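You operate a simulated robot arm through the tools that you are given. There is no shell and no other tool.

You run a simulated robot arm. Do the job below in one go: nothing can be reset, and whatever is moved stays where it is left.

TASK
Stand each shell on its ring on the spray board and plug it. Set down upright: blue shell, pink shell.
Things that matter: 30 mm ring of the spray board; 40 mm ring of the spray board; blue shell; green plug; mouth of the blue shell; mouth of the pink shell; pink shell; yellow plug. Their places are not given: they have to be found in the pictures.

It is judged by the outcome, as a careful person would: the job done as asked, and still so three seconds after it is handed in. It fails if anything else is knocked over, pushed out of place, dropped, spilled or broken.

THE ROBOT
A 6-joint arm with a four-finger gripper, fixed in place. Base frame: the origin is on the floor under the middle of its stand, x ahead of it, y to its left, z up. Lengths are in cm, angles in degrees, forces in N, time in s.
With the tool pointing down near the work surface it reaches from about 44 to 92 cm from the base axis. Its first joint turns from -166.0 to 166.0 degrees. Payload 3.43 kg.
The tool frame sits at the grasp point between the pads (the TCP): z along the fingers, y along the line on which they close. The tips reach 3 cm beyond it. The gripper opens to 12 cm; its body begins 8.5 cm behind the TCP.
Orientation is told as [roll, pitch, yaw] about the base's x, y, z axes, in that order, counted from this pose: with the fingers straight down and closing along the base's y, the tool's x points along the base's -x, its y along +y and its z along -z.

THE INTERFACE
- The arm moves only by the tool jog_arm. Its argument "plan" is a list of rows, each an object of numbers (a shift or turn left out is 0, a gripper value left out holds the last): "ax", "ay", "az": the turn, a rotation vector about the tool's x, y, z in degrees; "dx", "dy", "dz": the shift along the tool's x, y, z in cm; "gripper": the opening, from 0 (shut) to 1 (fully open). In form: [{"ax": .., "ay": .., "az": .., "dx": .., "dy": .., "dz": .., "gripper": ..}, ...]. A call has 1 to 20 rows; each row is the pose to reach, as a shift and turn from the pose commanded when the call began, along the tool's axes at that moment. A row lasts 0.2 s, in which the tool goes at most 5 cm and 8.6 degrees; a call with a longer step from one row to the next is refused whole, and so is a gripper value outside its range. Where a pose cannot be reached the arm comes as near as it can. A force on the tool above 40 N (or 10 N above the force at the start of the call, whichever is more), or a blocked arm, ends the call early, and 0.2 s more pass. The fingers move at their own pace (about 13.62 cm/s each) and stop on an object; they squeeze with about 43 N. The grip force told is the motor's: it shows also when the fingers shut on nothing. Time passes only in rows, and 0.2 s behind the last, so rows that repeat a pose let the fingers close. The reply holds the time, the measured pose of the TCP, the force on the tool along the base axes, the opening and the grip force, in the units named above and with some noise, with the torque about the TCP (base axes, N m) and any sound that the robot's microphone picked up.
- Cameras (640 x 400 px; columns grow to the right, rows downward): "scene" is fixed at [21.82, 65.05, 146.08]; the picture's right is [-0.84, -0.54, 0.00], its down [-0.25, 0.39, -0.88] and it looks along [0.48, -0.75, -0.47] (base axes); focal length 346 px, centre (320, 200). "wrist" rides on the gripper at [7.1, -1.7, -12.1] in the tool frame; the picture's right is [0.23, 0.97, 0.00], its down [-0.81, 0.19, -0.55] and it looks along [-0.54, 0.13, 0.83] (tool axes); focal length 275 px, centre (320, 200).
- get_image(camera): a new picture of that camera. It takes no simulated time.
- move_column(by): moves the trunk up (or, below 0, down) by that many cm; the arm rides with it, the base frame stays. It gives what a move gives, with no picture.
- pixel_to_xyz(camera, pixels): there is no depth. For up to 12 entries [column, row, z] of the newest picture of that camera ("zoom" is the newest enlarged one), the place [x, y] in the base frame at which the ray of that pixel passes the height z, good to about 0.2 cm. It takes no simulated time.
- enlarge(camera, box): a new picture of the part [left, top, right, bottom] of that camera's present view, enlarged. It takes no simulated time.
- hand_in(): hands the job in; it is judged then, once.

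Leave the gripper open and the arm clear of the work at the hand-in unless told otherwise.

The tools are called after "Emit:" as a command line: name --argument value ..., lists and objects as JSON in quotes. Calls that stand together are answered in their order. jog_arm: Moves the arm, as the interface text tells. Its arguments: {"type":"object","properties":{"plan":{"type":"array","items":{"type":"object","properties":{"ax":{"type":"number"},"ay":{"type":"number"},"az":{"type":"number"},"dx":{"type":"number"},"dy":{"type":"number"},"dz":{"type":"number"},"gripper":{"type":"number"}}}}},"required":["plan"]} The other tools are called the same way: move_column (by) moves the trunk up or down; get_image (camera) takes a picture; pixel_to_xyz (camera, pixels) gives the place at which the rays of pixels pass given heights; enlarge (camera, box) takes an enlarged picture of a part of a camera's view; hand_in () hands the job in.

At the start:

```text
clock: 0.0
tcp_pos: [51.77, 17.42, 119.58]
orientation: [0.0, 0.0, -0.1]
force: [1.1, 1.0, -0.4]
moment: [-0.02, -0.02, 0.02]
finger_gap: 11.98
grasp_force: 0.0
trunk travel left (down, up): [-17.5, 36.5]
```

scene: 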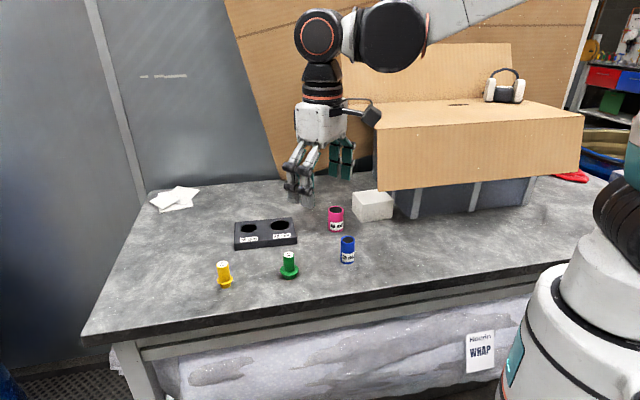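
wrist: 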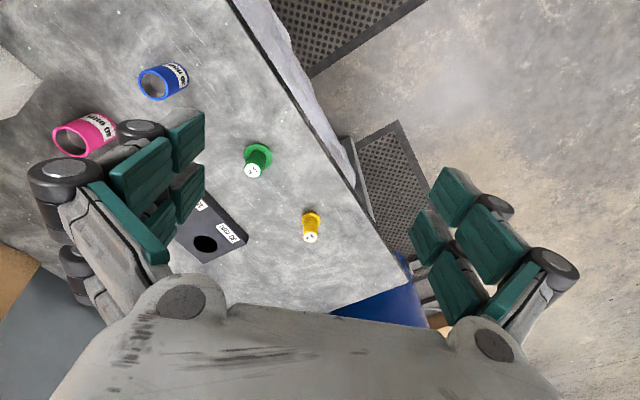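

I see the board with two holes near (265,232), the pink shell at (336,218), the blue shell at (347,250), the green plug at (289,266) and the yellow plug at (224,273). I'll zoom in on them first.

Emit:
enlarge --camera "scene" --box '[200, 190, 380, 302]'

Emit:
enlarge --camera "wrist" --box '[40, 50, 360, 270]'

```text
3.56 times, centred on (290, 246) of scene
```

zoom: 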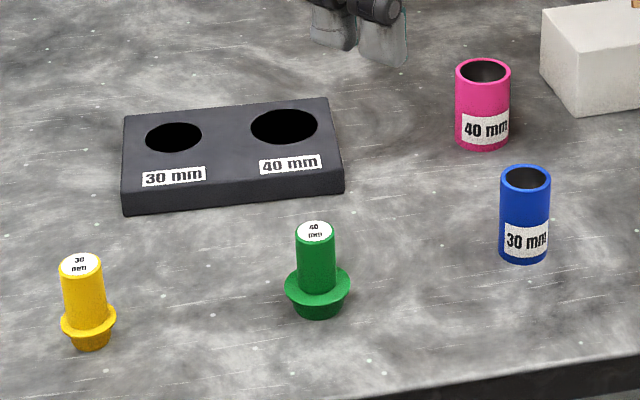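

```text
1.82 times, centred on (200, 160) of wrist
```

zoom: 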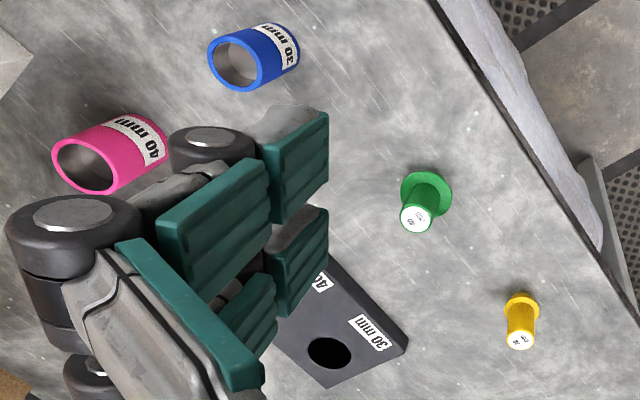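

I'll locate the same points from both cameras at several heights to find the table height: the green plug's top (scene 288.6,254.7; wrist 252.7,169.3) and the yellow plug's top.

Emit:
pixel_to_xyz --camera "scene" --pixels '[[288.6, 254.7, 70], [288.6, 254.7, 80], [288.6, 254.7, 90], [288.6, 254.7, 100], [252.6, 263.4, 70], [252.6, 263.4, 80], [252.6, 263.4, 90], [252.6, 263.4, 100]]'

Emit:
pixel_to_xyz --camera "wrist" --pixels '[[252.7, 169.3, 70], [252.7, 169.3, 80], [252.7, 169.3, 90], [252.7, 169.3, 100], [309.3, 238.5, 70], [309.3, 238.5, 80], [309.3, 238.5, 90], [309.3, 238.5, 100]]'

```text
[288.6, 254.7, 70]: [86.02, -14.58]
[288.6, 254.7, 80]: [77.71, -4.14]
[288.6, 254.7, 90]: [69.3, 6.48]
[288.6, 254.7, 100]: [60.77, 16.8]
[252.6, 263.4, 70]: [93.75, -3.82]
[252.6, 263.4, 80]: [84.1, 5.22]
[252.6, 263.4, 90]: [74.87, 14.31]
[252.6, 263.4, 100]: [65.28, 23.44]
```

```text
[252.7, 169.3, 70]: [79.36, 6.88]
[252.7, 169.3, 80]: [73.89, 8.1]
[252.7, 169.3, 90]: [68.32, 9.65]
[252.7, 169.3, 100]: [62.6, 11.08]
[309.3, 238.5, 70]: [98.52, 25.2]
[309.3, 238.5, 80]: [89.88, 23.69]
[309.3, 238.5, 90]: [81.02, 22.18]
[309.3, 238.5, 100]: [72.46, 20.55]
```

The green plug's top comes out near (66.4, 10.0) at z≈93.4. I'll do the same for the yellow plug top, the blue and pink mouths and the 30 mm hole.

Emit:
pixel_to_xyz --camera "scene" --pixels '[[222.6, 264, 87], [222.6, 264, 94], [347.6, 239.8, 87], [347.6, 239.8, 94], [335.8, 209.5, 87], [335.8, 209.5, 94], [249, 228.3, 87], [249, 228.3, 94], [235.2, 250.2, 87], [296.5, 243.8, 87]]'

Emit:
pixel_to_xyz --camera "wrist" --pixels '[[308.8, 236.9, 87], [308.8, 236.9, 94], [153.8, 85.8, 87], [153.8, 85.8, 94], [72, 142.4, 87], [72, 142.4, 94], [204.4, 243.5, 87], [204.4, 243.5, 94]]'

```text
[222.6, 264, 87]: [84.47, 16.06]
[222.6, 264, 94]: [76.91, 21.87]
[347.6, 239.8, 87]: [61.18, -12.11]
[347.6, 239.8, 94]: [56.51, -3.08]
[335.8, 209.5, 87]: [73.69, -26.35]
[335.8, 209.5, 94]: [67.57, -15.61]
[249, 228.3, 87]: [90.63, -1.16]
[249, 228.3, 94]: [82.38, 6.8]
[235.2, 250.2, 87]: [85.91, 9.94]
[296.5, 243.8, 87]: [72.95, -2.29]
```

```text
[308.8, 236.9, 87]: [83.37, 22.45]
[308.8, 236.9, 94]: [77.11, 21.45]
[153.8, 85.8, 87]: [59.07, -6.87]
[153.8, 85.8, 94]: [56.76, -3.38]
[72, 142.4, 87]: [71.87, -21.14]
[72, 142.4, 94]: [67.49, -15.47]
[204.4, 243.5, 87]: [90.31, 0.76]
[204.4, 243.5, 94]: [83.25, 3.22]
```

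Tops: yellow (77.1, 21.5) at z≈93.9, blue (56.7,-3.3) at z≈93.8, pink (67.5,-15.6) at z≈94, and the board's hole plane at z≈89.4. Next I'll move the hand to about (70, 2, 112), well above everything, for a closer look at the board.

Emit:
jog_arm --plan '[{"dx": -2.3, "dy": -2.0, "dz": 1.0, "gripper": 1}, {"dx": -4.6, "dy": -4.0, "dz": 2.0}, {"dx": -6.9, "dy": -6.0, "dz": 3.0}, {"dx": -9.2, "dy": -8.0, "dz": 4.0}, {"dx": -11.5, "dy": -10.0, "dz": 5.0}, {"dx": -13.8, "dy": -12.0, "dz": 6.0}, {"dx": -16.1, "dy": -14.0, "dz": 7.0}, {"dx": -18.2, "dy": -15.4, "dz": 7.6}, {"dx": -18.2, "dy": -15.4, "dz": 7.6}]'

Emit:
get_image --camera "wrist"

Emit:
get_image --camera "scene"

```text
clock: 2.0
tcp_pos: [70.19, 2.16, 111.83]
orientation: [0.0, -0.1, 0.0]
force: [-0.3, 0.3, -0.7]
moment: [0.02, 0.0, -0.01]
finger_gap: 11.97
grasp_force: 0.1
trunk travel left (down, up): [-17.5, 36.5]
```

```text
taken
```

wrist: 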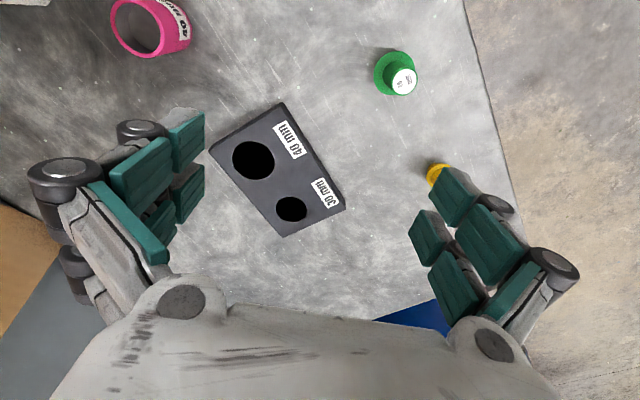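

```text
taken
```

scene: 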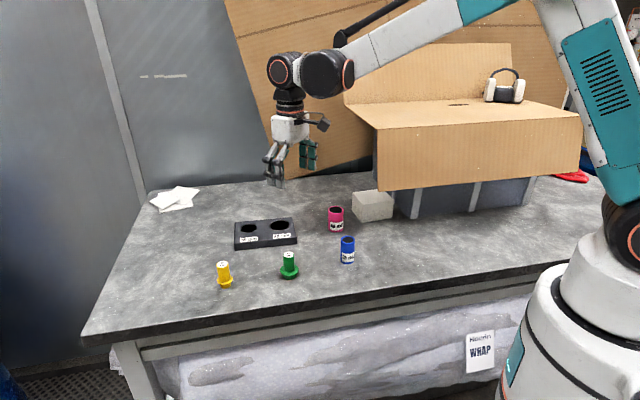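

Both rings are now in view, the 40 mm at (253,160) and the 30 mm at (292,209). I'll enlarge that part of the wrist view.

Emit:
enlarge --camera "wrist" --box '[190, 90, 366, 200]'

Emit:
enlarge --camera "wrist" --box '[190, 95, 366, 250]'

```text
3.64 times, centred on (278, 145) of wrist
```

zoom: 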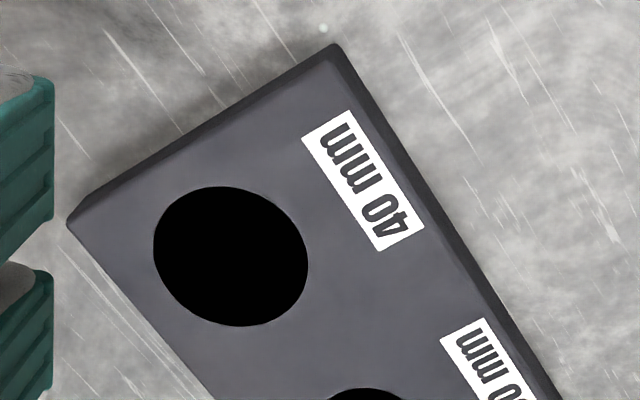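

```text
2.58 times, centred on (278, 172) of wrist
```

zoom: 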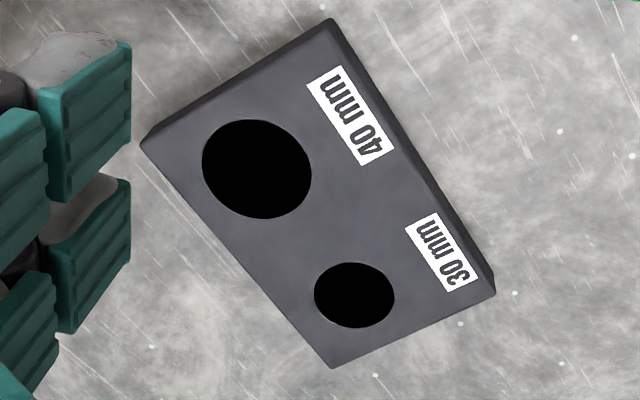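

I'll convert the hole edges (from the last zoom) and the scene view of the hole centres to coordinates, to fix the board's top height and the hole sizes.

Emit:
pixel_to_xyz --camera "zoom" --pixels '[[257, 169, 88], [257, 169, 90], [354, 295, 88], [354, 295, 90], [202, 165, 89.5], [312, 173, 89.5], [253, 119, 89.5], [263, 219, 89.5], [314, 293, 89.5], [394, 297, 89.5], [350, 262, 89.5], [358, 328, 89.5]]'

Emit:
pixel_to_xyz --camera "scene" --pixels '[[279.9, 225.2, 88], [279.9, 225.2, 90], [249, 228.3, 88], [249, 228.3, 90]]'

```text
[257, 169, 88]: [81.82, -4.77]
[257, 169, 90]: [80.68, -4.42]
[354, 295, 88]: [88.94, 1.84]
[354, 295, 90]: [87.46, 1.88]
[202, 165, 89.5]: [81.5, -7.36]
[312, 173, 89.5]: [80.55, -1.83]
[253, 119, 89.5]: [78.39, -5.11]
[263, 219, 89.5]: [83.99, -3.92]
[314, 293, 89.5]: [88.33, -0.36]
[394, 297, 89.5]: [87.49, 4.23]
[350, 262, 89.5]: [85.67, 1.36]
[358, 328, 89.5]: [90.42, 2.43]
```

```text
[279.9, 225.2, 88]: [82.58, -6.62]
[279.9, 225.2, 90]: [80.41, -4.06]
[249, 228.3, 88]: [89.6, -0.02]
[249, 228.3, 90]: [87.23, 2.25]
```

Holes found: 40 mm at about (80.85,-4.45), 30 mm at about (87.7,1.9), board top z≈89.65. Now I'll check where the white box and the cardboard cover beside the pink shell stand.

Emit:
pixel_to_xyz --camera "scene" --pixels '[[362.5, 222.7, 87], [354, 217, 87], [352.1, 205, 92], [393, 218, 87], [397, 214, 87], [413, 219, 87], [378, 190, 100], [378, 190, 95], [375, 128, 105], [375, 128, 110]]'

Emit:
enlarge --camera "scene" --box '[310, 150, 470, 250]'

```text
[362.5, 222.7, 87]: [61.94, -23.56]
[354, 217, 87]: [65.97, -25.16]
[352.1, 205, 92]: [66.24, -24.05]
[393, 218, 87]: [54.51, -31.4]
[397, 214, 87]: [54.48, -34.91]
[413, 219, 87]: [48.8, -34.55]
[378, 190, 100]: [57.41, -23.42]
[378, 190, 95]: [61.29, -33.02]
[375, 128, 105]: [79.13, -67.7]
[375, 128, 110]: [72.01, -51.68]
```

```text
4.00 times, centred on (390, 200) of scene
```

zoom: 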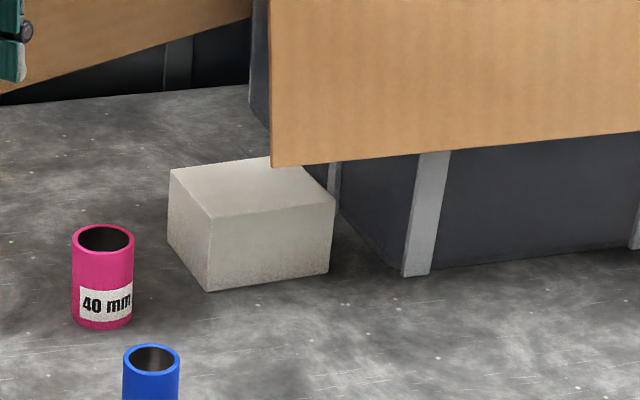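

The white box's near corner is at about (62,-23.5), roughly 9.6 cm from the pink shell, so a grip line at about 133° stays clear of it. Next I'll move to (58,-10,108) to see both shells through the open fingers.

Emit:
jog_arm --plan '[{"dx": 2, "dy": -2, "dz": 0.6}, {"dx": 4, "dy": -4, "dz": 1.2}, {"dx": 6, "dy": -6, "dz": 1.9}, {"dx": 8, "dy": -8, "dz": 2.5}, {"dx": 10, "dy": -10, "dz": 3.2}, {"dx": 12, "dy": -12, "dz": 3.8}, {"dx": 12, "dy": -12, "dz": 3.8}]'

Emit:
get_image --camera "wrist"

Emit:
get_image --camera "scene"

```text
clock: 3.6
tcp_pos: [58.29, -10.05, 107.97]
orientation: [-0.1, -0.1, 0.1]
force: [-0.1, 0.2, -0.2]
moment: [0.0, 0.01, -0.01]
finger_gap: 11.97
grasp_force: 0.0
trunk travel left (down, up): [-17.5, 36.5]
```

```text
taken
```

wrist: 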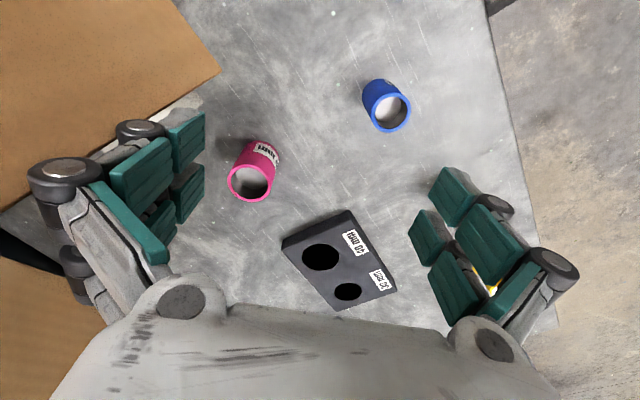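

```text
taken
```

scene: 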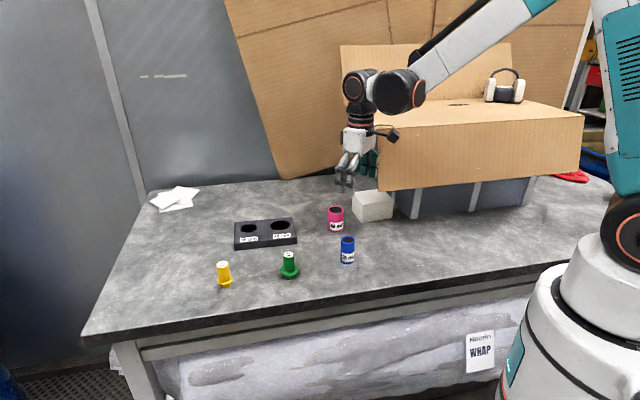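

The cardboard cover's corner appears at (219,72) in the wrist view and (376,128) in the scene. I'll locate it before going near the pink shell, and enlarge the shells.

Emit:
pixel_to_xyz --camera "wrist" --pixels '[[219, 72, 95], [219, 72, 100], [219, 72, 105], [219, 72, 110], [219, 72, 115]]'

Emit:
pixel_to_xyz --camera "scene" --pixels '[[378, 130, 110], [378, 130, 115], [378, 130, 120], [378, 130, 125], [378, 190, 95], [378, 190, 97], [378, 190, 99], [378, 190, 101], [378, 190, 103]]'

Emit:
enlarge --camera "wrist" --box '[210, 70, 430, 208]'

```text
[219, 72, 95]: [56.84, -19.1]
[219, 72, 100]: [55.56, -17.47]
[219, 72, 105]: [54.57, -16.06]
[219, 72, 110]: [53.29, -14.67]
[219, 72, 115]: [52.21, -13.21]
```

```text
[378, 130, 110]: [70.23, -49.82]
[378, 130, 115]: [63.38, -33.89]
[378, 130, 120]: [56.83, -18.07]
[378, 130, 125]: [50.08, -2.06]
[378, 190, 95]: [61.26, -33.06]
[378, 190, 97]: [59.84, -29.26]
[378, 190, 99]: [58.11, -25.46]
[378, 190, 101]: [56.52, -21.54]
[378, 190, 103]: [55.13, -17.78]
```

```text
2.90 times, centred on (320, 139) of wrist
```

zoom: 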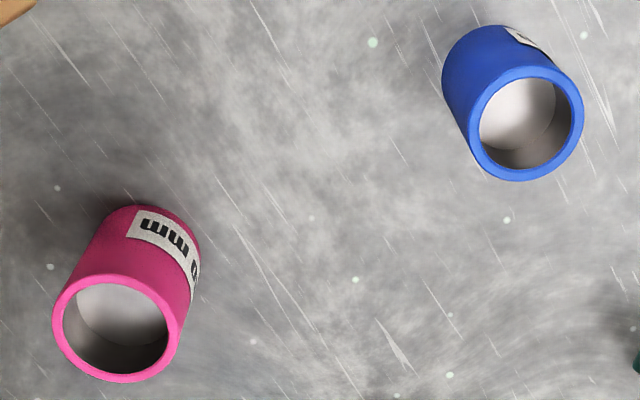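

The cover's lower corner is at about (55,-17), z≈103, and it rises to z≈120, so it is close to the arm's wrist near the pink shell. I'll look at the wrist's geometry in detail.

Emit:
enlarge --camera "scene" --box '[310, 40, 470, 200]'

Emit:
pixel_to_xyz --camera "scene" --pixels '[[378, 188, 102], [378, 188, 103], [378, 188, 104], [375, 129, 118], [375, 129, 120], [582, 117, 120]]'

Emit:
pixel_to_xyz --camera "wrist" --pixels '[[219, 72, 102], [219, 72, 103], [219, 72, 104], [175, 0, 103], [30, 187, 103], [118, 133, 103]]'

```text
2.50 times, centred on (390, 120) of scene
```

zoom: 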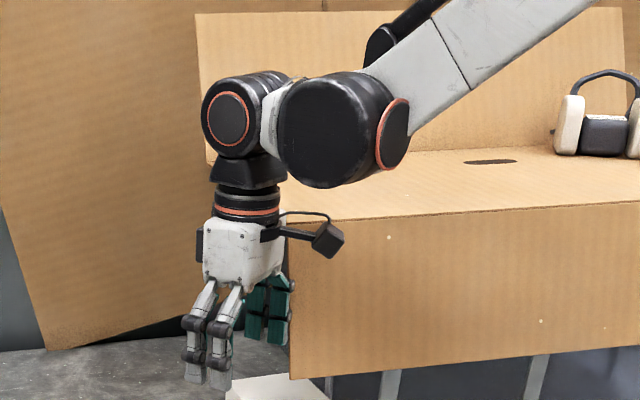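

```text
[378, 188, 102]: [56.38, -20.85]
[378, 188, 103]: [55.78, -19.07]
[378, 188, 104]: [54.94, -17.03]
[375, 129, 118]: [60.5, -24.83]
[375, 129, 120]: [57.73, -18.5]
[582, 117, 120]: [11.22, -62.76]
```

```text
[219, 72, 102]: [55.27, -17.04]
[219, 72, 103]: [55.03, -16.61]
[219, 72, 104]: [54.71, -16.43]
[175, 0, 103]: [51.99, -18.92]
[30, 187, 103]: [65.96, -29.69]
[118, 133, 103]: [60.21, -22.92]
```

The forearm end sits about 10 cm to the -y side of the wrist. A vertical grip of the pink shell would therefore put it into the cardboard cover, so I'll tilt the hand for that grip. First I'll measure the shell diameters and the table height.

Emit:
pixel_to_xyz --camera "wrist" --pixels '[[227.6, 183.1, 94], [273.4, 183.1, 94], [250.7, 183.1, 94], [371.4, 113, 94], [411, 113, 94], [391.2, 113, 94]]'

Emit:
pixel_to_xyz --camera "scene" --pixels '[[335.8, 228.3, 86], [335.8, 228.3, 87], [335.8, 228.3, 88], [347, 260, 86], [347, 260, 87], [347, 260, 88]]'

Emit:
enlarge --camera "wrist" --box '[215, 125, 295, 215]'

Emit:
enlarge --camera "scene" --box '[310, 195, 380, 275]'

```text
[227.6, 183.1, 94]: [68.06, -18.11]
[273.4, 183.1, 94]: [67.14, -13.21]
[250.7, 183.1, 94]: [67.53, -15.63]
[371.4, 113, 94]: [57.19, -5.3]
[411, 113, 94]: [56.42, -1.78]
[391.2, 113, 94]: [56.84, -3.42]
```

```text
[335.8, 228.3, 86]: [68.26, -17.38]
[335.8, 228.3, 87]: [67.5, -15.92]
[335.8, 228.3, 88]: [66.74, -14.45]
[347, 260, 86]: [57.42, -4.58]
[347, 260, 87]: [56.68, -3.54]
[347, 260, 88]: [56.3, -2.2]
```

```text
4.44 times, centred on (255, 170) of wrist
```

zoom: 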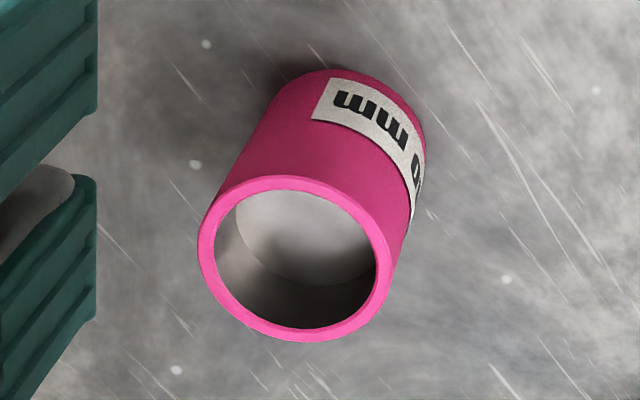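

```text
5.00 times, centred on (345, 235) of scene
```

zoom: 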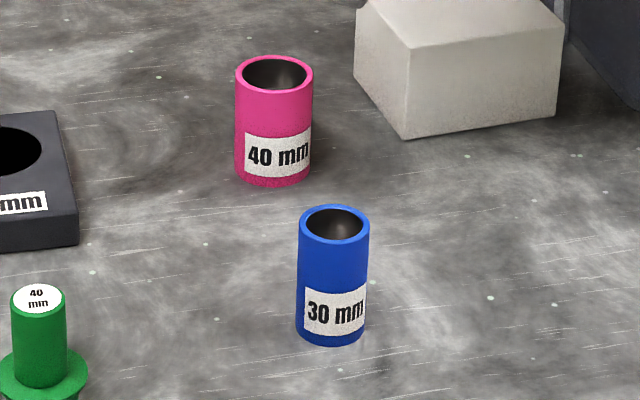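

Table z≈87, shells 7 cm tall, pink about 4.8 cm outside, blue about 3.8 cm, holes 5.6 and 4.7 cm. I'll move up and away to (66,2,114) and turn the hand to yaw 68°, so the grip line follows the arm's radial direction at the pink shell.

Emit:
jog_arm --plan '[{"dx": -0.96, "dy": 1.5, "dz": -0.75, "az": -8.5, "gripper": 0.75}, {"dx": -1.93, "dy": 3.0, "dz": -1.5, "az": -17}, {"dx": -2.9, "dy": 4.5, "dz": -2.25, "az": -25.5}, {"dx": -3.85, "dy": 6.0, "dz": -3.0, "az": -34}, {"dx": -4.8, "dy": 7.5, "dz": -3.75, "az": -42.5}, {"dx": -5.8, "dy": 9.0, "dz": -4.5, "az": -51}, {"dx": -6.75, "dy": 10.5, "dz": -5.25, "az": -59.5}, {"dx": -7.7, "dy": 12.05, "dz": -6.0, "az": -68}, {"dx": -7.7, "dy": 12.05, "dz": -6.0, "az": -68}]'

Emit:
get_image --camera "scene"

Emit:
get_image --camera "wrist"

```text
clock: 5.6
tcp_pos: [65.81, 2.05, 113.96]
orientation: [0.0, 0.0, 68.0]
force: [0.6, 0.5, -0.6]
moment: [-0.02, 0.01, -0.01]
finger_gap: 9.02
grasp_force: 0.1
trunk travel left (down, up): [-17.5, 36.5]
```

```text
taken
```

scene: 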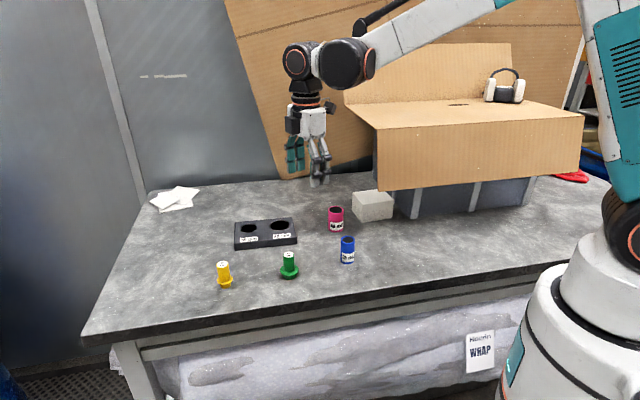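

```text
taken
```

wrist: 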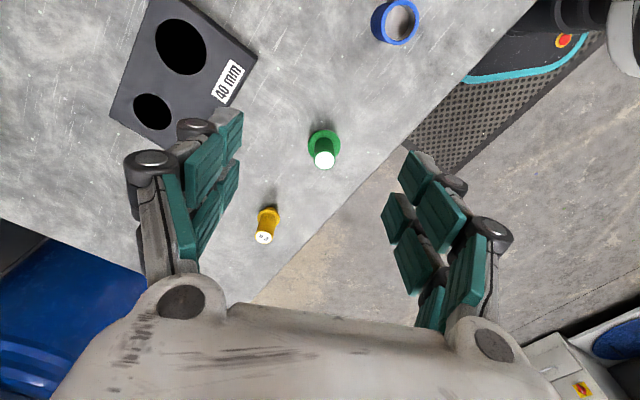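

Yaw is 68°. Now I'll tilt by 35° about the grip line, so the wrist leans away from the cover.

Emit:
jog_arm --plan '[{"ay": 7}, {"ay": 14}, {"ay": 21}, {"ay": 28}, {"ay": 35}, {"ay": 35}]'

Emit:
get_image --camera "scene"

Emit:
get_image --camera "wrist"

```text
clock: 7.0
tcp_pos: [65.77, 2.06, 114.05]
orientation: [0.0, 35.0, 68.0]
force: [-0.1, 0.0, -0.5]
moment: [-0.03, -0.02, -0.01]
finger_gap: 9.02
grasp_force: 0.0
trunk travel left (down, up): [-17.5, 36.5]
```

```text
taken
```

scene: 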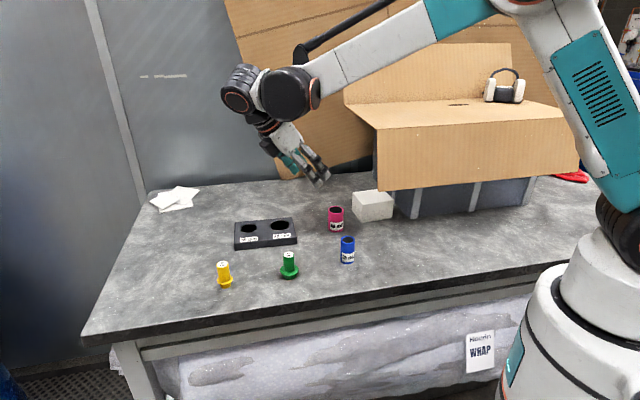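

```text
taken
```

wrist: 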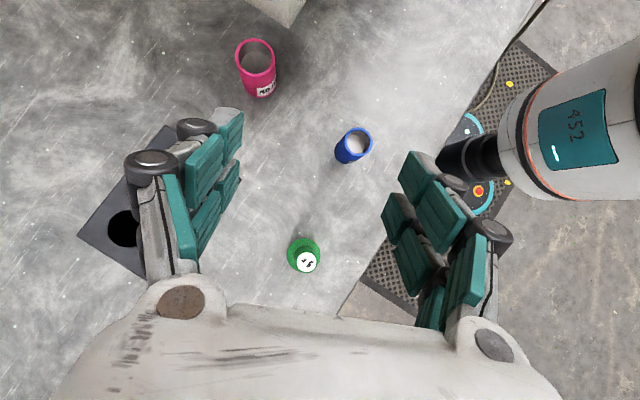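

The tilt is in place. I'll slide over the pink shell at z=108, still high enough for the wrist to clear the cover's top, and check the clearance.

Emit:
jog_arm --plan '[{"dx": 1.58, "dy": -1.37, "dz": 2.33}, {"dx": 3.16, "dy": -2.74, "dz": 4.65}, {"dx": 4.74, "dy": -4.1, "dz": 6.98}, {"dx": 6.32, "dy": -5.47, "dz": 9.31}, {"dx": 7.9, "dy": -6.84, "dz": 11.64}, {"dx": 9.48, "dy": -8.21, "dz": 13.96}, {"dx": 9.48, "dy": -8.21, "dz": 13.96}]'

Emit:
get_image --camera "scene"

Emit:
get_image --camera "wrist"

```text
clock: 8.6
tcp_pos: [67.65, -15.8, 107.89]
orientation: [-0.1, 35.1, 68.1]
force: [-0.3, 0.0, 0.0]
moment: [0.0, 0.02, 0.01]
finger_gap: 9.04
grasp_force: 0.0
trunk travel left (down, up): [-17.5, 36.5]
```

```text
taken
```

scene: 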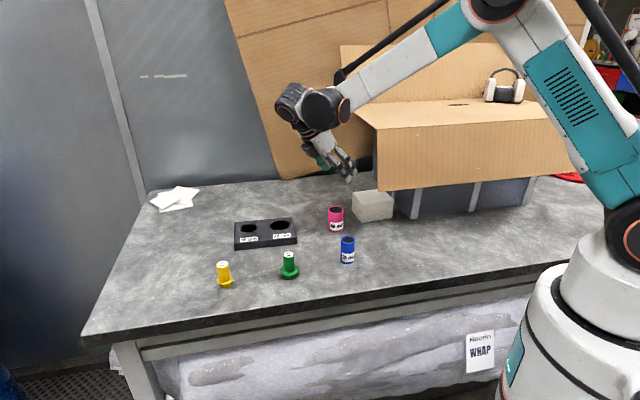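

```text
taken
```

wrist: 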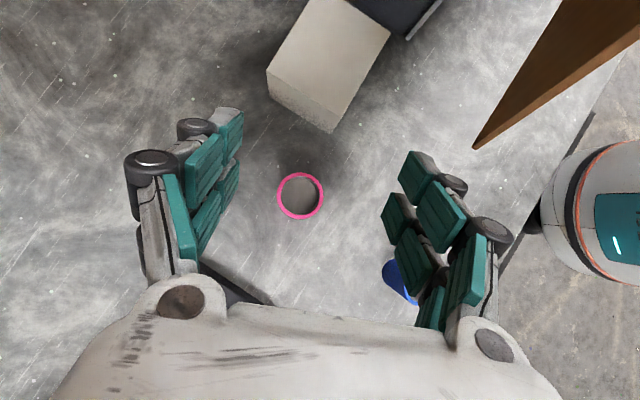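

The forearm keeps about 8 cm from the cover's corner, and the pink rim is seen at about (300,195), where the vertical through the TCP should land. I'll check this with a zoom and a position read.

Emit:
enlarge --camera "wrist" --box '[250, 160, 350, 230]'

Emit:
pixel_to_xyz --camera "wrist" --pixels '[[300.5, 195.5, 94], [277, 195.5, 94], [324, 195.5, 94], [300.5, 172, 94], [300.5, 219.5, 94], [333, 132, 92], [267, 73, 92]]'

```text
5.71 times, centred on (300, 195) of wrist
```

zoom: 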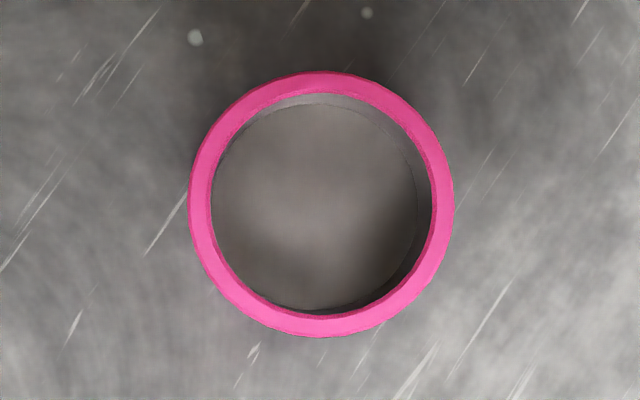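

```text
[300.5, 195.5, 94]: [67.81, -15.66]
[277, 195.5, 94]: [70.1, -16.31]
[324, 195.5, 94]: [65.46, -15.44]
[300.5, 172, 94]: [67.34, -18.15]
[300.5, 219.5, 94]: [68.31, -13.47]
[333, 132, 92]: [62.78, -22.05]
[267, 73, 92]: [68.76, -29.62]
```

The shell centre is at (67.8,-15.65), within 2 mm of the TCP. I'll descend straight down to TCP z≈94.2 (rim height) so the tips stay high enough to clear the board later, and stop there to look before closing.

Emit:
jog_arm --plan '[{"dx": -1.15, "dy": 0, "dz": 1.6}, {"dx": -2.3, "dy": -0.02, "dz": 3.2}, {"dx": -3.45, "dy": -0.03, "dz": 4.8}, {"dx": -4.6, "dy": -0.04, "dz": 6.4}, {"dx": -5.75, "dy": -0.05, "dz": 8.0}, {"dx": -6.7, "dy": -0.06, "dz": 9.3}, {"dx": -7.4, "dy": -0.06, "dz": 10.3}, {"dx": -7.99, "dy": -0.07, "dz": 11.13}, {"dx": -7.99, "dy": -0.07, "dz": 11.13}]'

Emit:
get_image --camera "scene"

Emit:
get_image --camera "wrist"

```text
clock: 10.6
tcp_pos: [67.81, -15.53, 94.26]
orientation: [0.0, 35.1, 68.2]
force: [-0.3, -0.2, -0.5]
moment: [0.0, -0.03, -0.03]
finger_gap: 9.02
grasp_force: 0.1
trunk travel left (down, up): [-17.5, 36.5]
```

```text
taken
```

scene: 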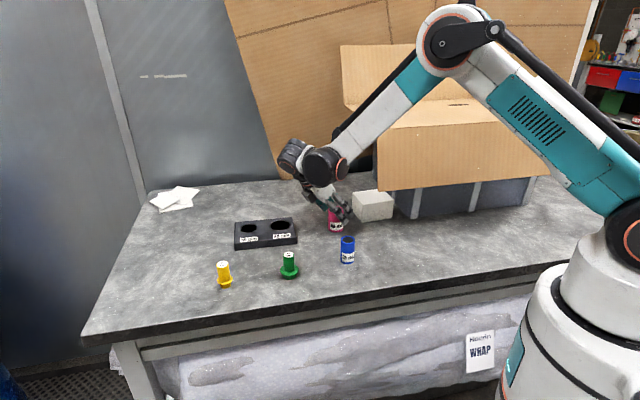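

```text
taken
```

wrist: 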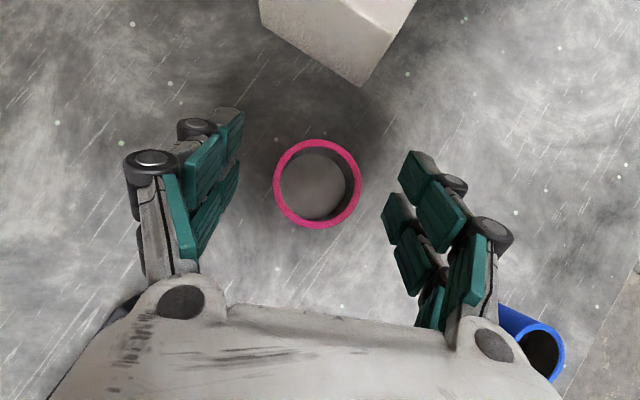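

The pink rim is centred between the fingers at (318,184) and the force is nil. Closing the gripper now.

Emit:
jog_arm --plan '[{"gripper": 0.5}, {"gripper": 0.3}, {"gripper": 0.3}, {"gripper": 0.3}]'

Emit:
get_image --camera "wrist"

Emit:
enlarge --camera "scene" --box '[290, 150, 400, 250]'

```text
clock: 11.6
tcp_pos: [67.72, -15.54, 94.26]
orientation: [0.0, 35.1, 68.0]
force: [1.3, 0.0, 2.3]
moment: [-0.02, -0.01, 0.0]
finger_gap: 4.6
grasp_force: 43.3
trunk travel left (down, up): [-17.5, 36.5]
```

```text
taken
```

wrist: 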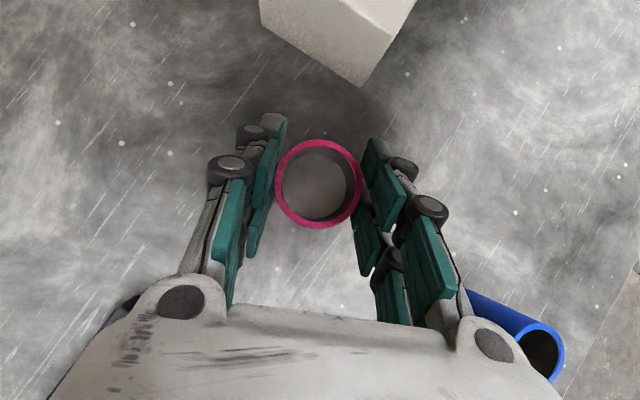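

```text
4.00 times, centred on (345, 200) of scene
```

zoom: 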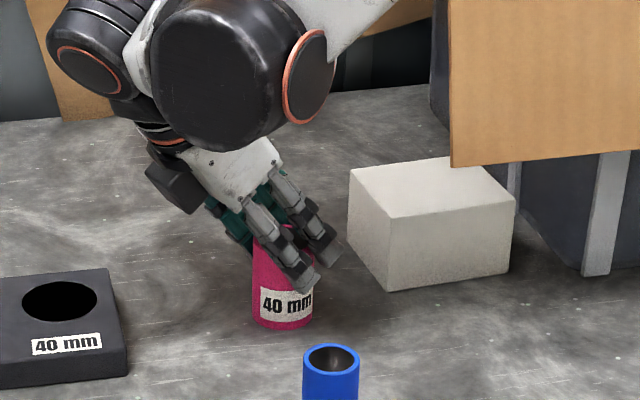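

Gripped: gap 4.6 cm at 43 N. Lifting 8 cm straight up.

Emit:
jog_arm --plan '[{"dx": 0.57, "dz": -0.82}, {"dx": 1.15, "dz": -1.64}, {"dx": 2.3, "dz": -3.28}, {"dx": 3.44, "dz": -4.92}, {"dx": 4.59, "dz": -6.55}, {"dx": 4.59, "dz": -6.55}]'

Emit:
get_image --camera "scene"

Emit:
get_image --camera "wrist"

```text
clock: 13.0
tcp_pos: [67.76, -15.59, 102.4]
orientation: [0.0, 35.0, 67.9]
force: [-0.2, 0.5, -1.6]
moment: [0.0, -0.01, -0.05]
finger_gap: 4.59
grasp_force: 42.5
trunk travel left (down, up): [-17.5, 36.5]
```

```text
taken
```

scene: 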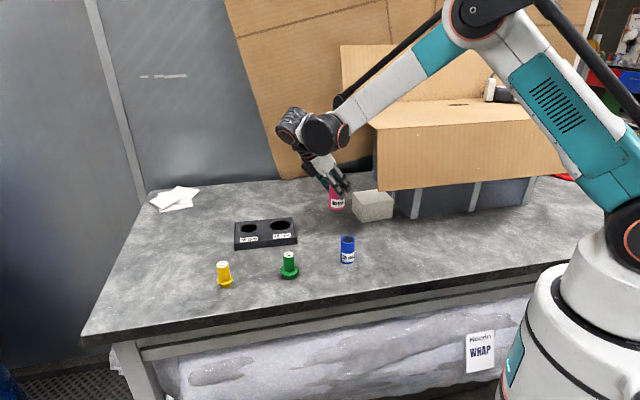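

```text
taken
```

wrist: 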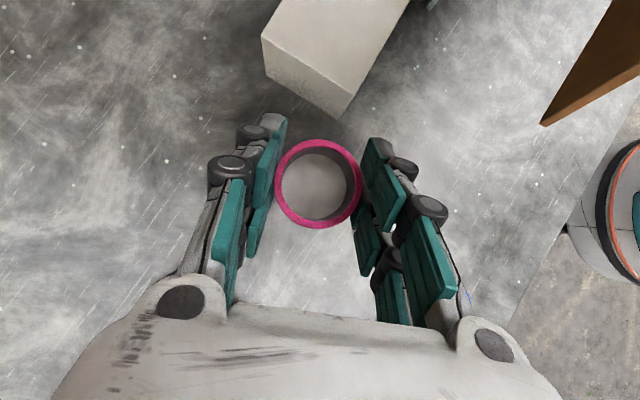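

The shell lifted with the hand. I'll check its uprightness and its centre relative to the TCP.

Emit:
enlarge --camera "wrist" --box '[260, 130, 380, 240]'

Emit:
enlarge --camera "scene" --box '[300, 150, 380, 225]'

Emit:
pixel_to_xyz --camera "wrist" --pixels '[[318.3, 184, 102.14], [275, 184, 102.14], [362, 184, 102.14]]'

```text
3.64 times, centred on (320, 185) of wrist
```

zoom: 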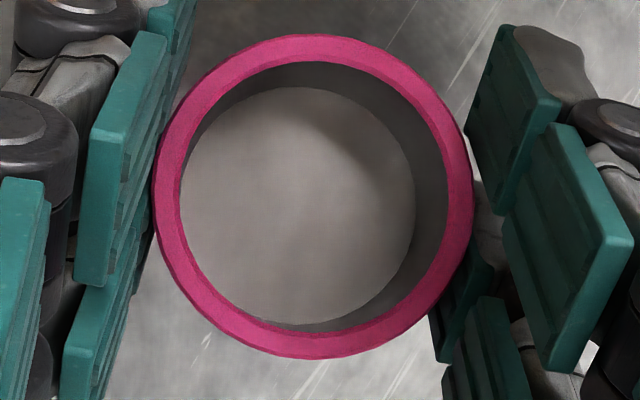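

```text
5.33 times, centred on (340, 188) of scene
```

zoom: 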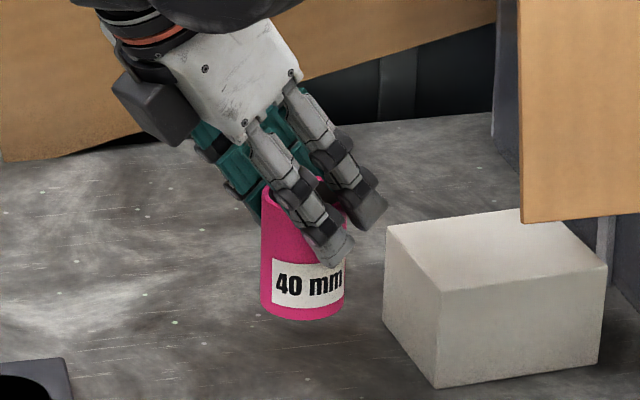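

```text
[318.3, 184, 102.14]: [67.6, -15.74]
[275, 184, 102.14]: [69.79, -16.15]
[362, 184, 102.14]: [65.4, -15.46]
```

The shell hangs upright, with its centre about (-0.16,-0.15) from the TCP. I'll carry it to (81,-13,102.4), beside the board, so the camera can see the 40 mm ring just before placing.

Emit:
jog_arm --plan '[{"dx": -1.0, "dy": -1.88, "dz": -0.7}, {"dx": -2.01, "dy": -3.77, "dz": -1.41}, {"dx": -3.02, "dy": -5.65, "dz": -2.11}, {"dx": -4.02, "dy": -7.54, "dz": -2.81}, {"dx": -5.03, "dy": -9.42, "dz": -3.52}, {"dx": -6.03, "dy": -11.31, "dz": -4.22}, {"dx": -6.03, "dy": -11.31, "dz": -4.22}]'

Emit:
get_image --camera "wrist"

Emit:
get_image --camera "scene"

```text
clock: 14.6
tcp_pos: [81.01, -12.85, 102.4]
orientation: [0.0, 35.0, 67.9]
force: [-0.3, 0.7, -1.3]
moment: [0.01, 0.0, 0.01]
finger_gap: 4.59
grasp_force: 42.5
trunk travel left (down, up): [-17.5, 36.5]
```

```text
taken
```

wrist: 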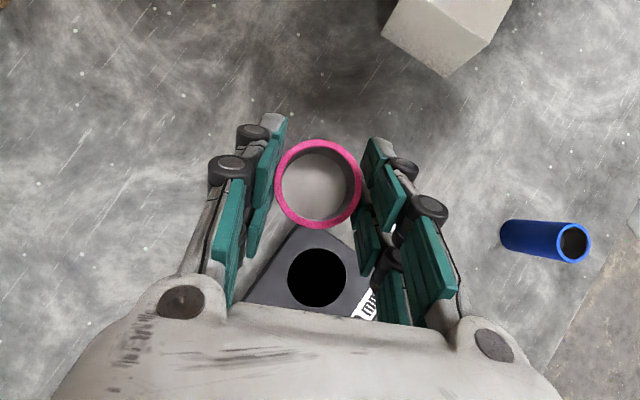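

```text
taken
```

scene: 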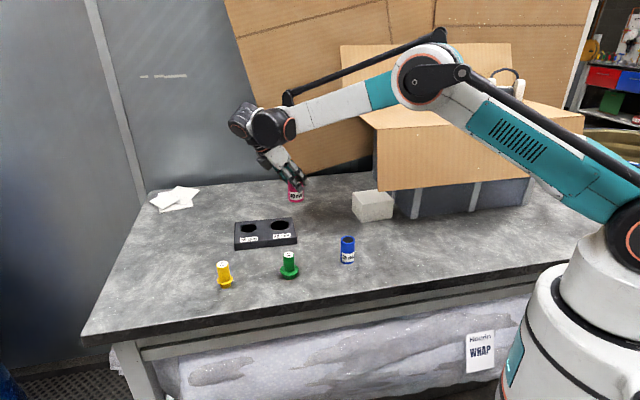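

Emit:
enlarge --camera "wrist" --box '[260, 130, 400, 320]'

Emit:
pixel_to_xyz --camera "wrist" --pixels '[[317, 277, 89.65], [287.5, 277, 89.65], [347, 277, 89.65], [317, 247, 89.65], [317, 307, 89.65], [318.1, 184, 102.14]]'

```text
2.11 times, centred on (330, 225) of wrist
```

zoom: 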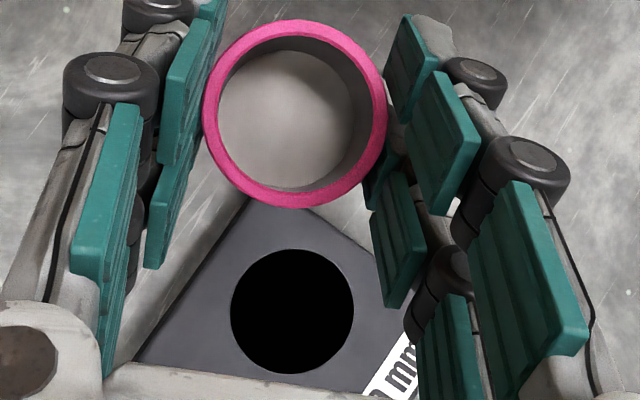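

```text
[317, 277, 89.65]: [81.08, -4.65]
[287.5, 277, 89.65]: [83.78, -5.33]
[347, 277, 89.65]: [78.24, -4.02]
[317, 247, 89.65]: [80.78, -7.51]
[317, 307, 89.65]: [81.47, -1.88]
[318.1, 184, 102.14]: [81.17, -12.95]
```

The 40 mm hole centre shows at (316.7,277.8), which is about (81.0,-4.5), while the shell is at (81.1,-12.95). I'll shift 8.45 cm in +y to bring the shell over the hole.

Emit:
jog_arm --plan '[{"dx": -1.6, "dy": 0.8, "dz": -1.12}, {"dx": -3.2, "dy": 1.6, "dz": -2.24}, {"dx": -4.8, "dy": 2.4, "dz": -3.36}, {"dx": -6.41, "dy": 3.2, "dz": -4.49}, {"dx": -6.41, "dy": 3.2, "dz": -4.49}]'

Emit:
enlarge --camera "scene" --box '[225, 170, 315, 260]'

Emit:
get_image --camera "wrist"

```text
clock: 15.8
tcp_pos: [80.92, -4.41, 102.19]
orientation: [0.0, 34.9, 68.0]
force: [-0.7, 0.3, -1.0]
moment: [-0.01, 0.0, 0.0]
finger_gap: 4.62
grasp_force: 42.9
trunk travel left (down, up): [-17.5, 36.5]
```

```text
4.44 times, centred on (270, 215) of scene
```

zoom: 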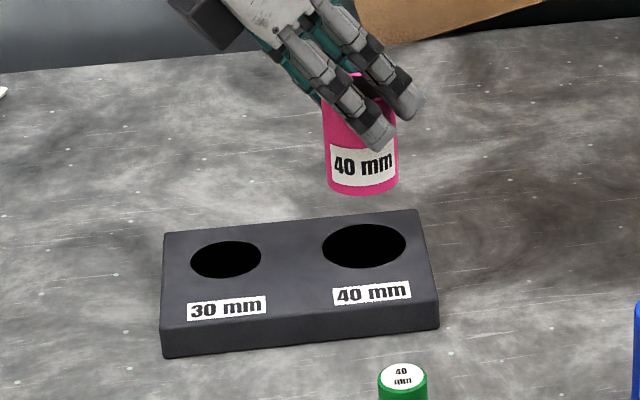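

```text
taken
```

wrist: 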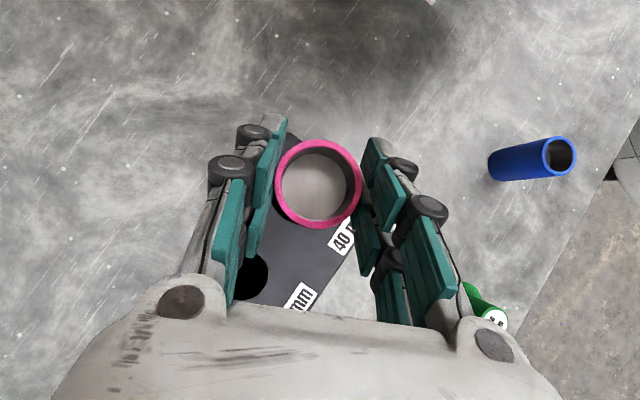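

The shell is in line with the 40 mm ring in both views. I'll lower 5 cm so its foot is just above the board's top.

Emit:
jog_arm --plan '[{"dx": -0.72, "dz": 1.02}, {"dx": -1.43, "dz": 2.05}, {"dx": -2.15, "dz": 3.07}, {"dx": -2.7, "dz": 3.85}, {"dx": -2.7, "dz": 3.85}]'

Emit:
enlarge --camera "scene" --box '[225, 170, 315, 260]'

```text
clock: 17.0
tcp_pos: [80.65, -4.41, 97.71]
orientation: [0.0, 35.1, 68.0]
force: [-0.2, 0.4, -1.3]
moment: [0.02, -0.01, 0.01]
finger_gap: 4.57
grasp_force: 42.4
trunk travel left (down, up): [-17.5, 36.5]
```

```text
4.44 times, centred on (270, 215) of scene
```

zoom: 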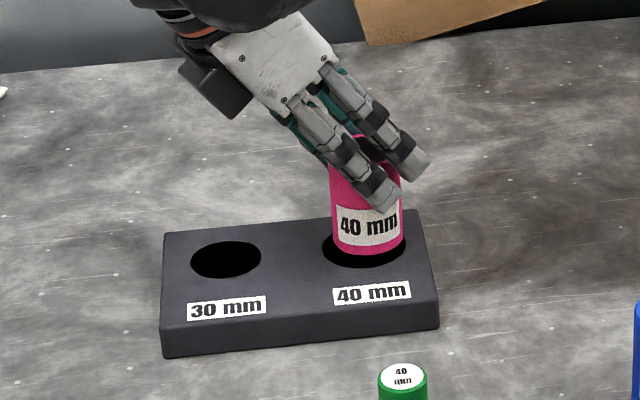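

The shell's foot is just over the hole and about 2 mm toward picture-right, so I'll correct by that and lower 1.5 cm into the hole.

Emit:
jog_arm --plan '[{"dx": -0.13, "dy": -0.12, "dz": -0.09}, {"dx": -0.42, "dy": -0.12, "dz": 0.32}, {"dx": -0.7, "dy": -0.12, "dz": 0.73}, {"dx": -0.99, "dy": -0.12, "dz": 1.14}, {"dx": -0.99, "dy": -0.12, "dz": 1.14}]'

Emit:
enlarge --camera "scene" --box '[225, 170, 315, 260]'

```text
clock: 18.2
tcp_pos: [80.87, -4.39, 96.48]
orientation: [-0.1, 35.0, 68.0]
force: [7.4, 1.3, 30.3]
moment: [-0.13, -0.16, 0.04]
finger_gap: 4.61
grasp_force: 42.7
trunk travel left (down, up): [-17.5, 36.5]
```

```text
4.44 times, centred on (270, 215) of scene
```

zoom: 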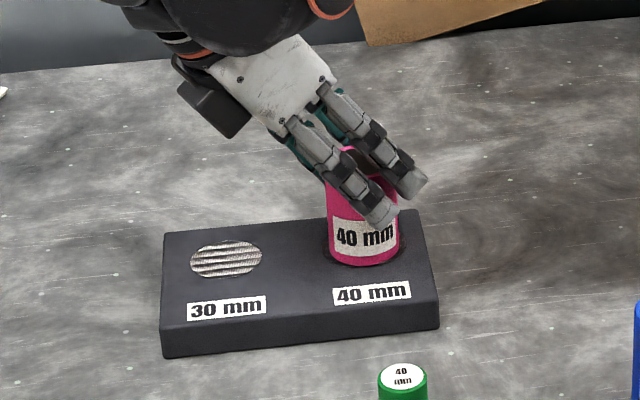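

The force rose to 30 N at TCP 96.5, so the foot has reached a floor about at the board's top. The 30 mm ring now shows stripes, so I'll look closer before going on.

Emit:
enlarge --camera "scene" --box '[230, 210, 300, 255]'

Emit:
get_image --camera "wrist"

Emit:
get_image --camera "scene"

```text
8.89 times, centred on (265, 232) of scene
```

zoom: 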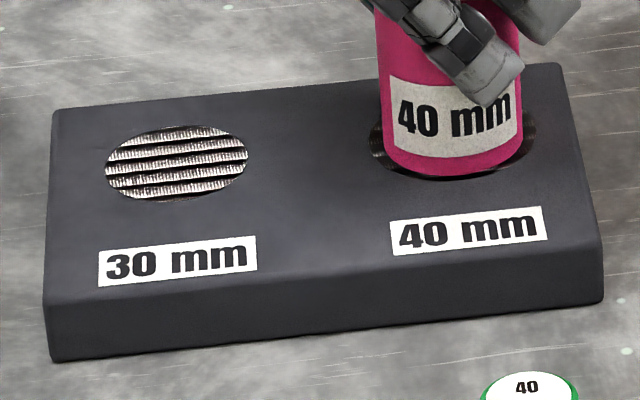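

```text
taken
```

wrist: 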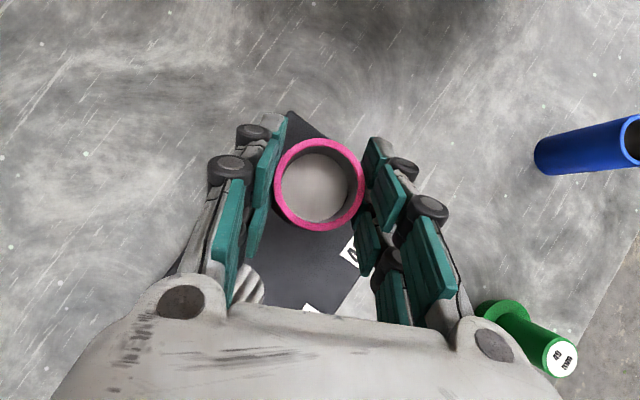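

```text
taken
```

scene: 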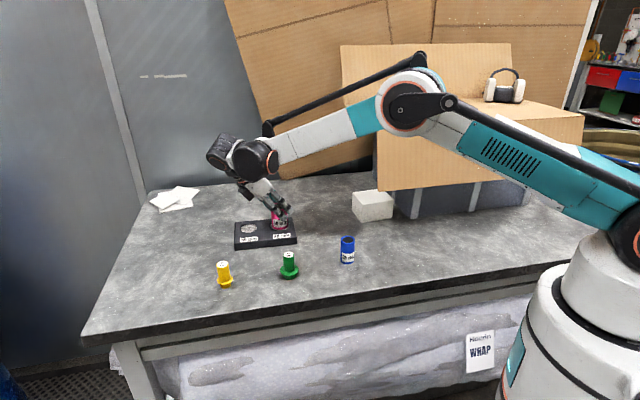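

The rings turn out to be flat spots on the board's top: the shell's foot is at ring level and well centred (shell 378–524, ring 370–538 in the zoom). I'll ease the push by raising 0.25 cm and read the force.

Emit:
jog_arm --plan '[{"dx": 0.07, "dz": -0.1}, {"dx": 0.14, "dz": -0.2}, {"dx": 0.14, "dz": -0.2}]'

Emit:
enlarge --camera "scene" --box '[230, 190, 310, 255]'

```text
clock: 19.0
tcp_pos: [80.91, -4.25, 96.44]
orientation: [0.2, 35.0, 68.1]
force: [-0.7, -0.2, 1.6]
moment: [-0.07, 0.06, 0.01]
finger_gap: 4.57
grasp_force: 43.8
trunk travel left (down, up): [-17.5, 36.5]
```

```text
6.15 times, centred on (270, 222) of scene
```

zoom: 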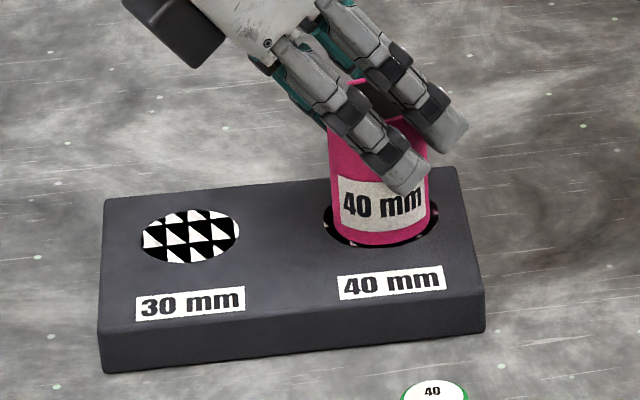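

The force is near zero, so the shell is resting on the board. The ring's pattern just changes by itself. Opening the fingers in place.

Emit:
jog_arm --plan '[{"gripper": 0.5}, {"gripper": 0.65}, {"gripper": 0.75}, {"gripper": 0.75}]'

Emit:
enlarge --camera "scene" --box '[230, 190, 310, 255]'

Emit:
get_image --camera "wrist"

```text
clock: 20.0
tcp_pos: [80.94, -4.31, 96.28]
orientation: [0.0, 35.0, 68.1]
force: [-0.6, -0.8, -1.0]
moment: [-0.01, -0.02, -0.02]
finger_gap: 9.01
grasp_force: 0.0
trunk travel left (down, up): [-17.5, 36.5]
```

```text
6.15 times, centred on (270, 222) of scene
```

zoom: 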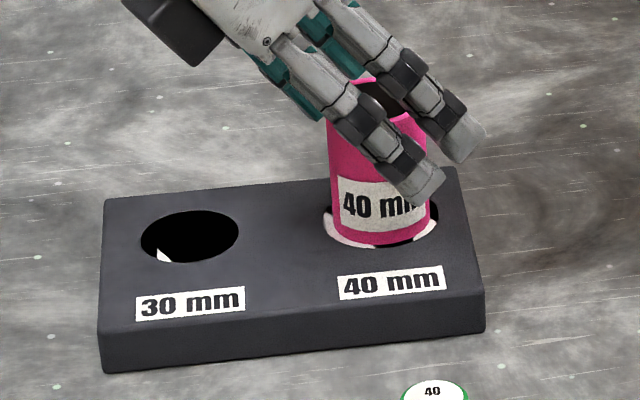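

```text
taken
```

wrist: 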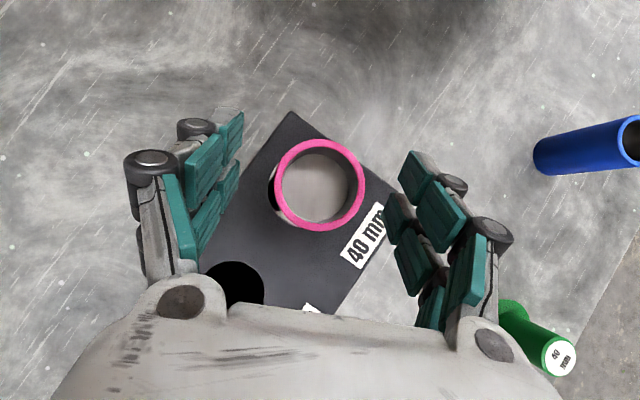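

The pink shell stands free on the 40 mm ring. I'll retreat straight up by 10 cm.

Emit:
jog_arm --plan '[{"dx": 0.57, "dz": -0.82}, {"dx": 1.43, "dz": -2.05}, {"dx": 2.87, "dz": -4.1}, {"dx": 4.3, "dz": -6.14}, {"dx": 5.74, "dz": -8.19}, {"dx": 5.74, "dz": -8.19}]'

Emit:
get_image --camera "wrist"

Emit:
enlarge --camera "scene" --box '[230, 190, 310, 255]'

```text
clock: 21.4
tcp_pos: [81.16, -4.23, 106.28]
orientation: [0.0, 34.9, 68.0]
force: [0.7, 0.1, 0.3]
moment: [0.01, -0.01, 0.0]
finger_gap: 8.99
grasp_force: 0.0
trunk travel left (down, up): [-17.5, 36.5]
```

```text
taken
```

wrist: 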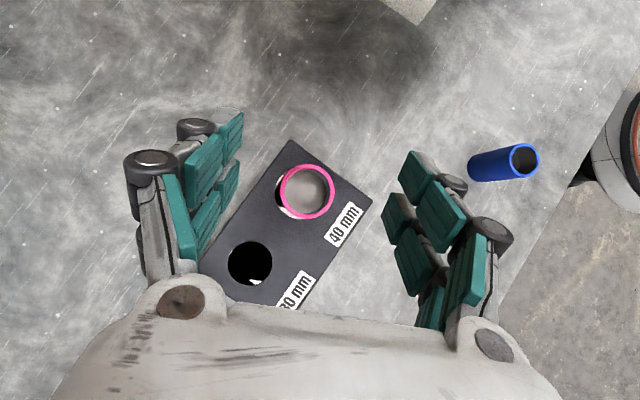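

```text
6.15 times, centred on (270, 222) of scene
```

zoom: 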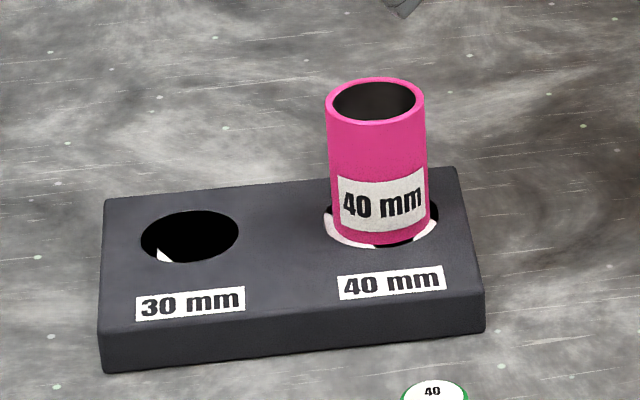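

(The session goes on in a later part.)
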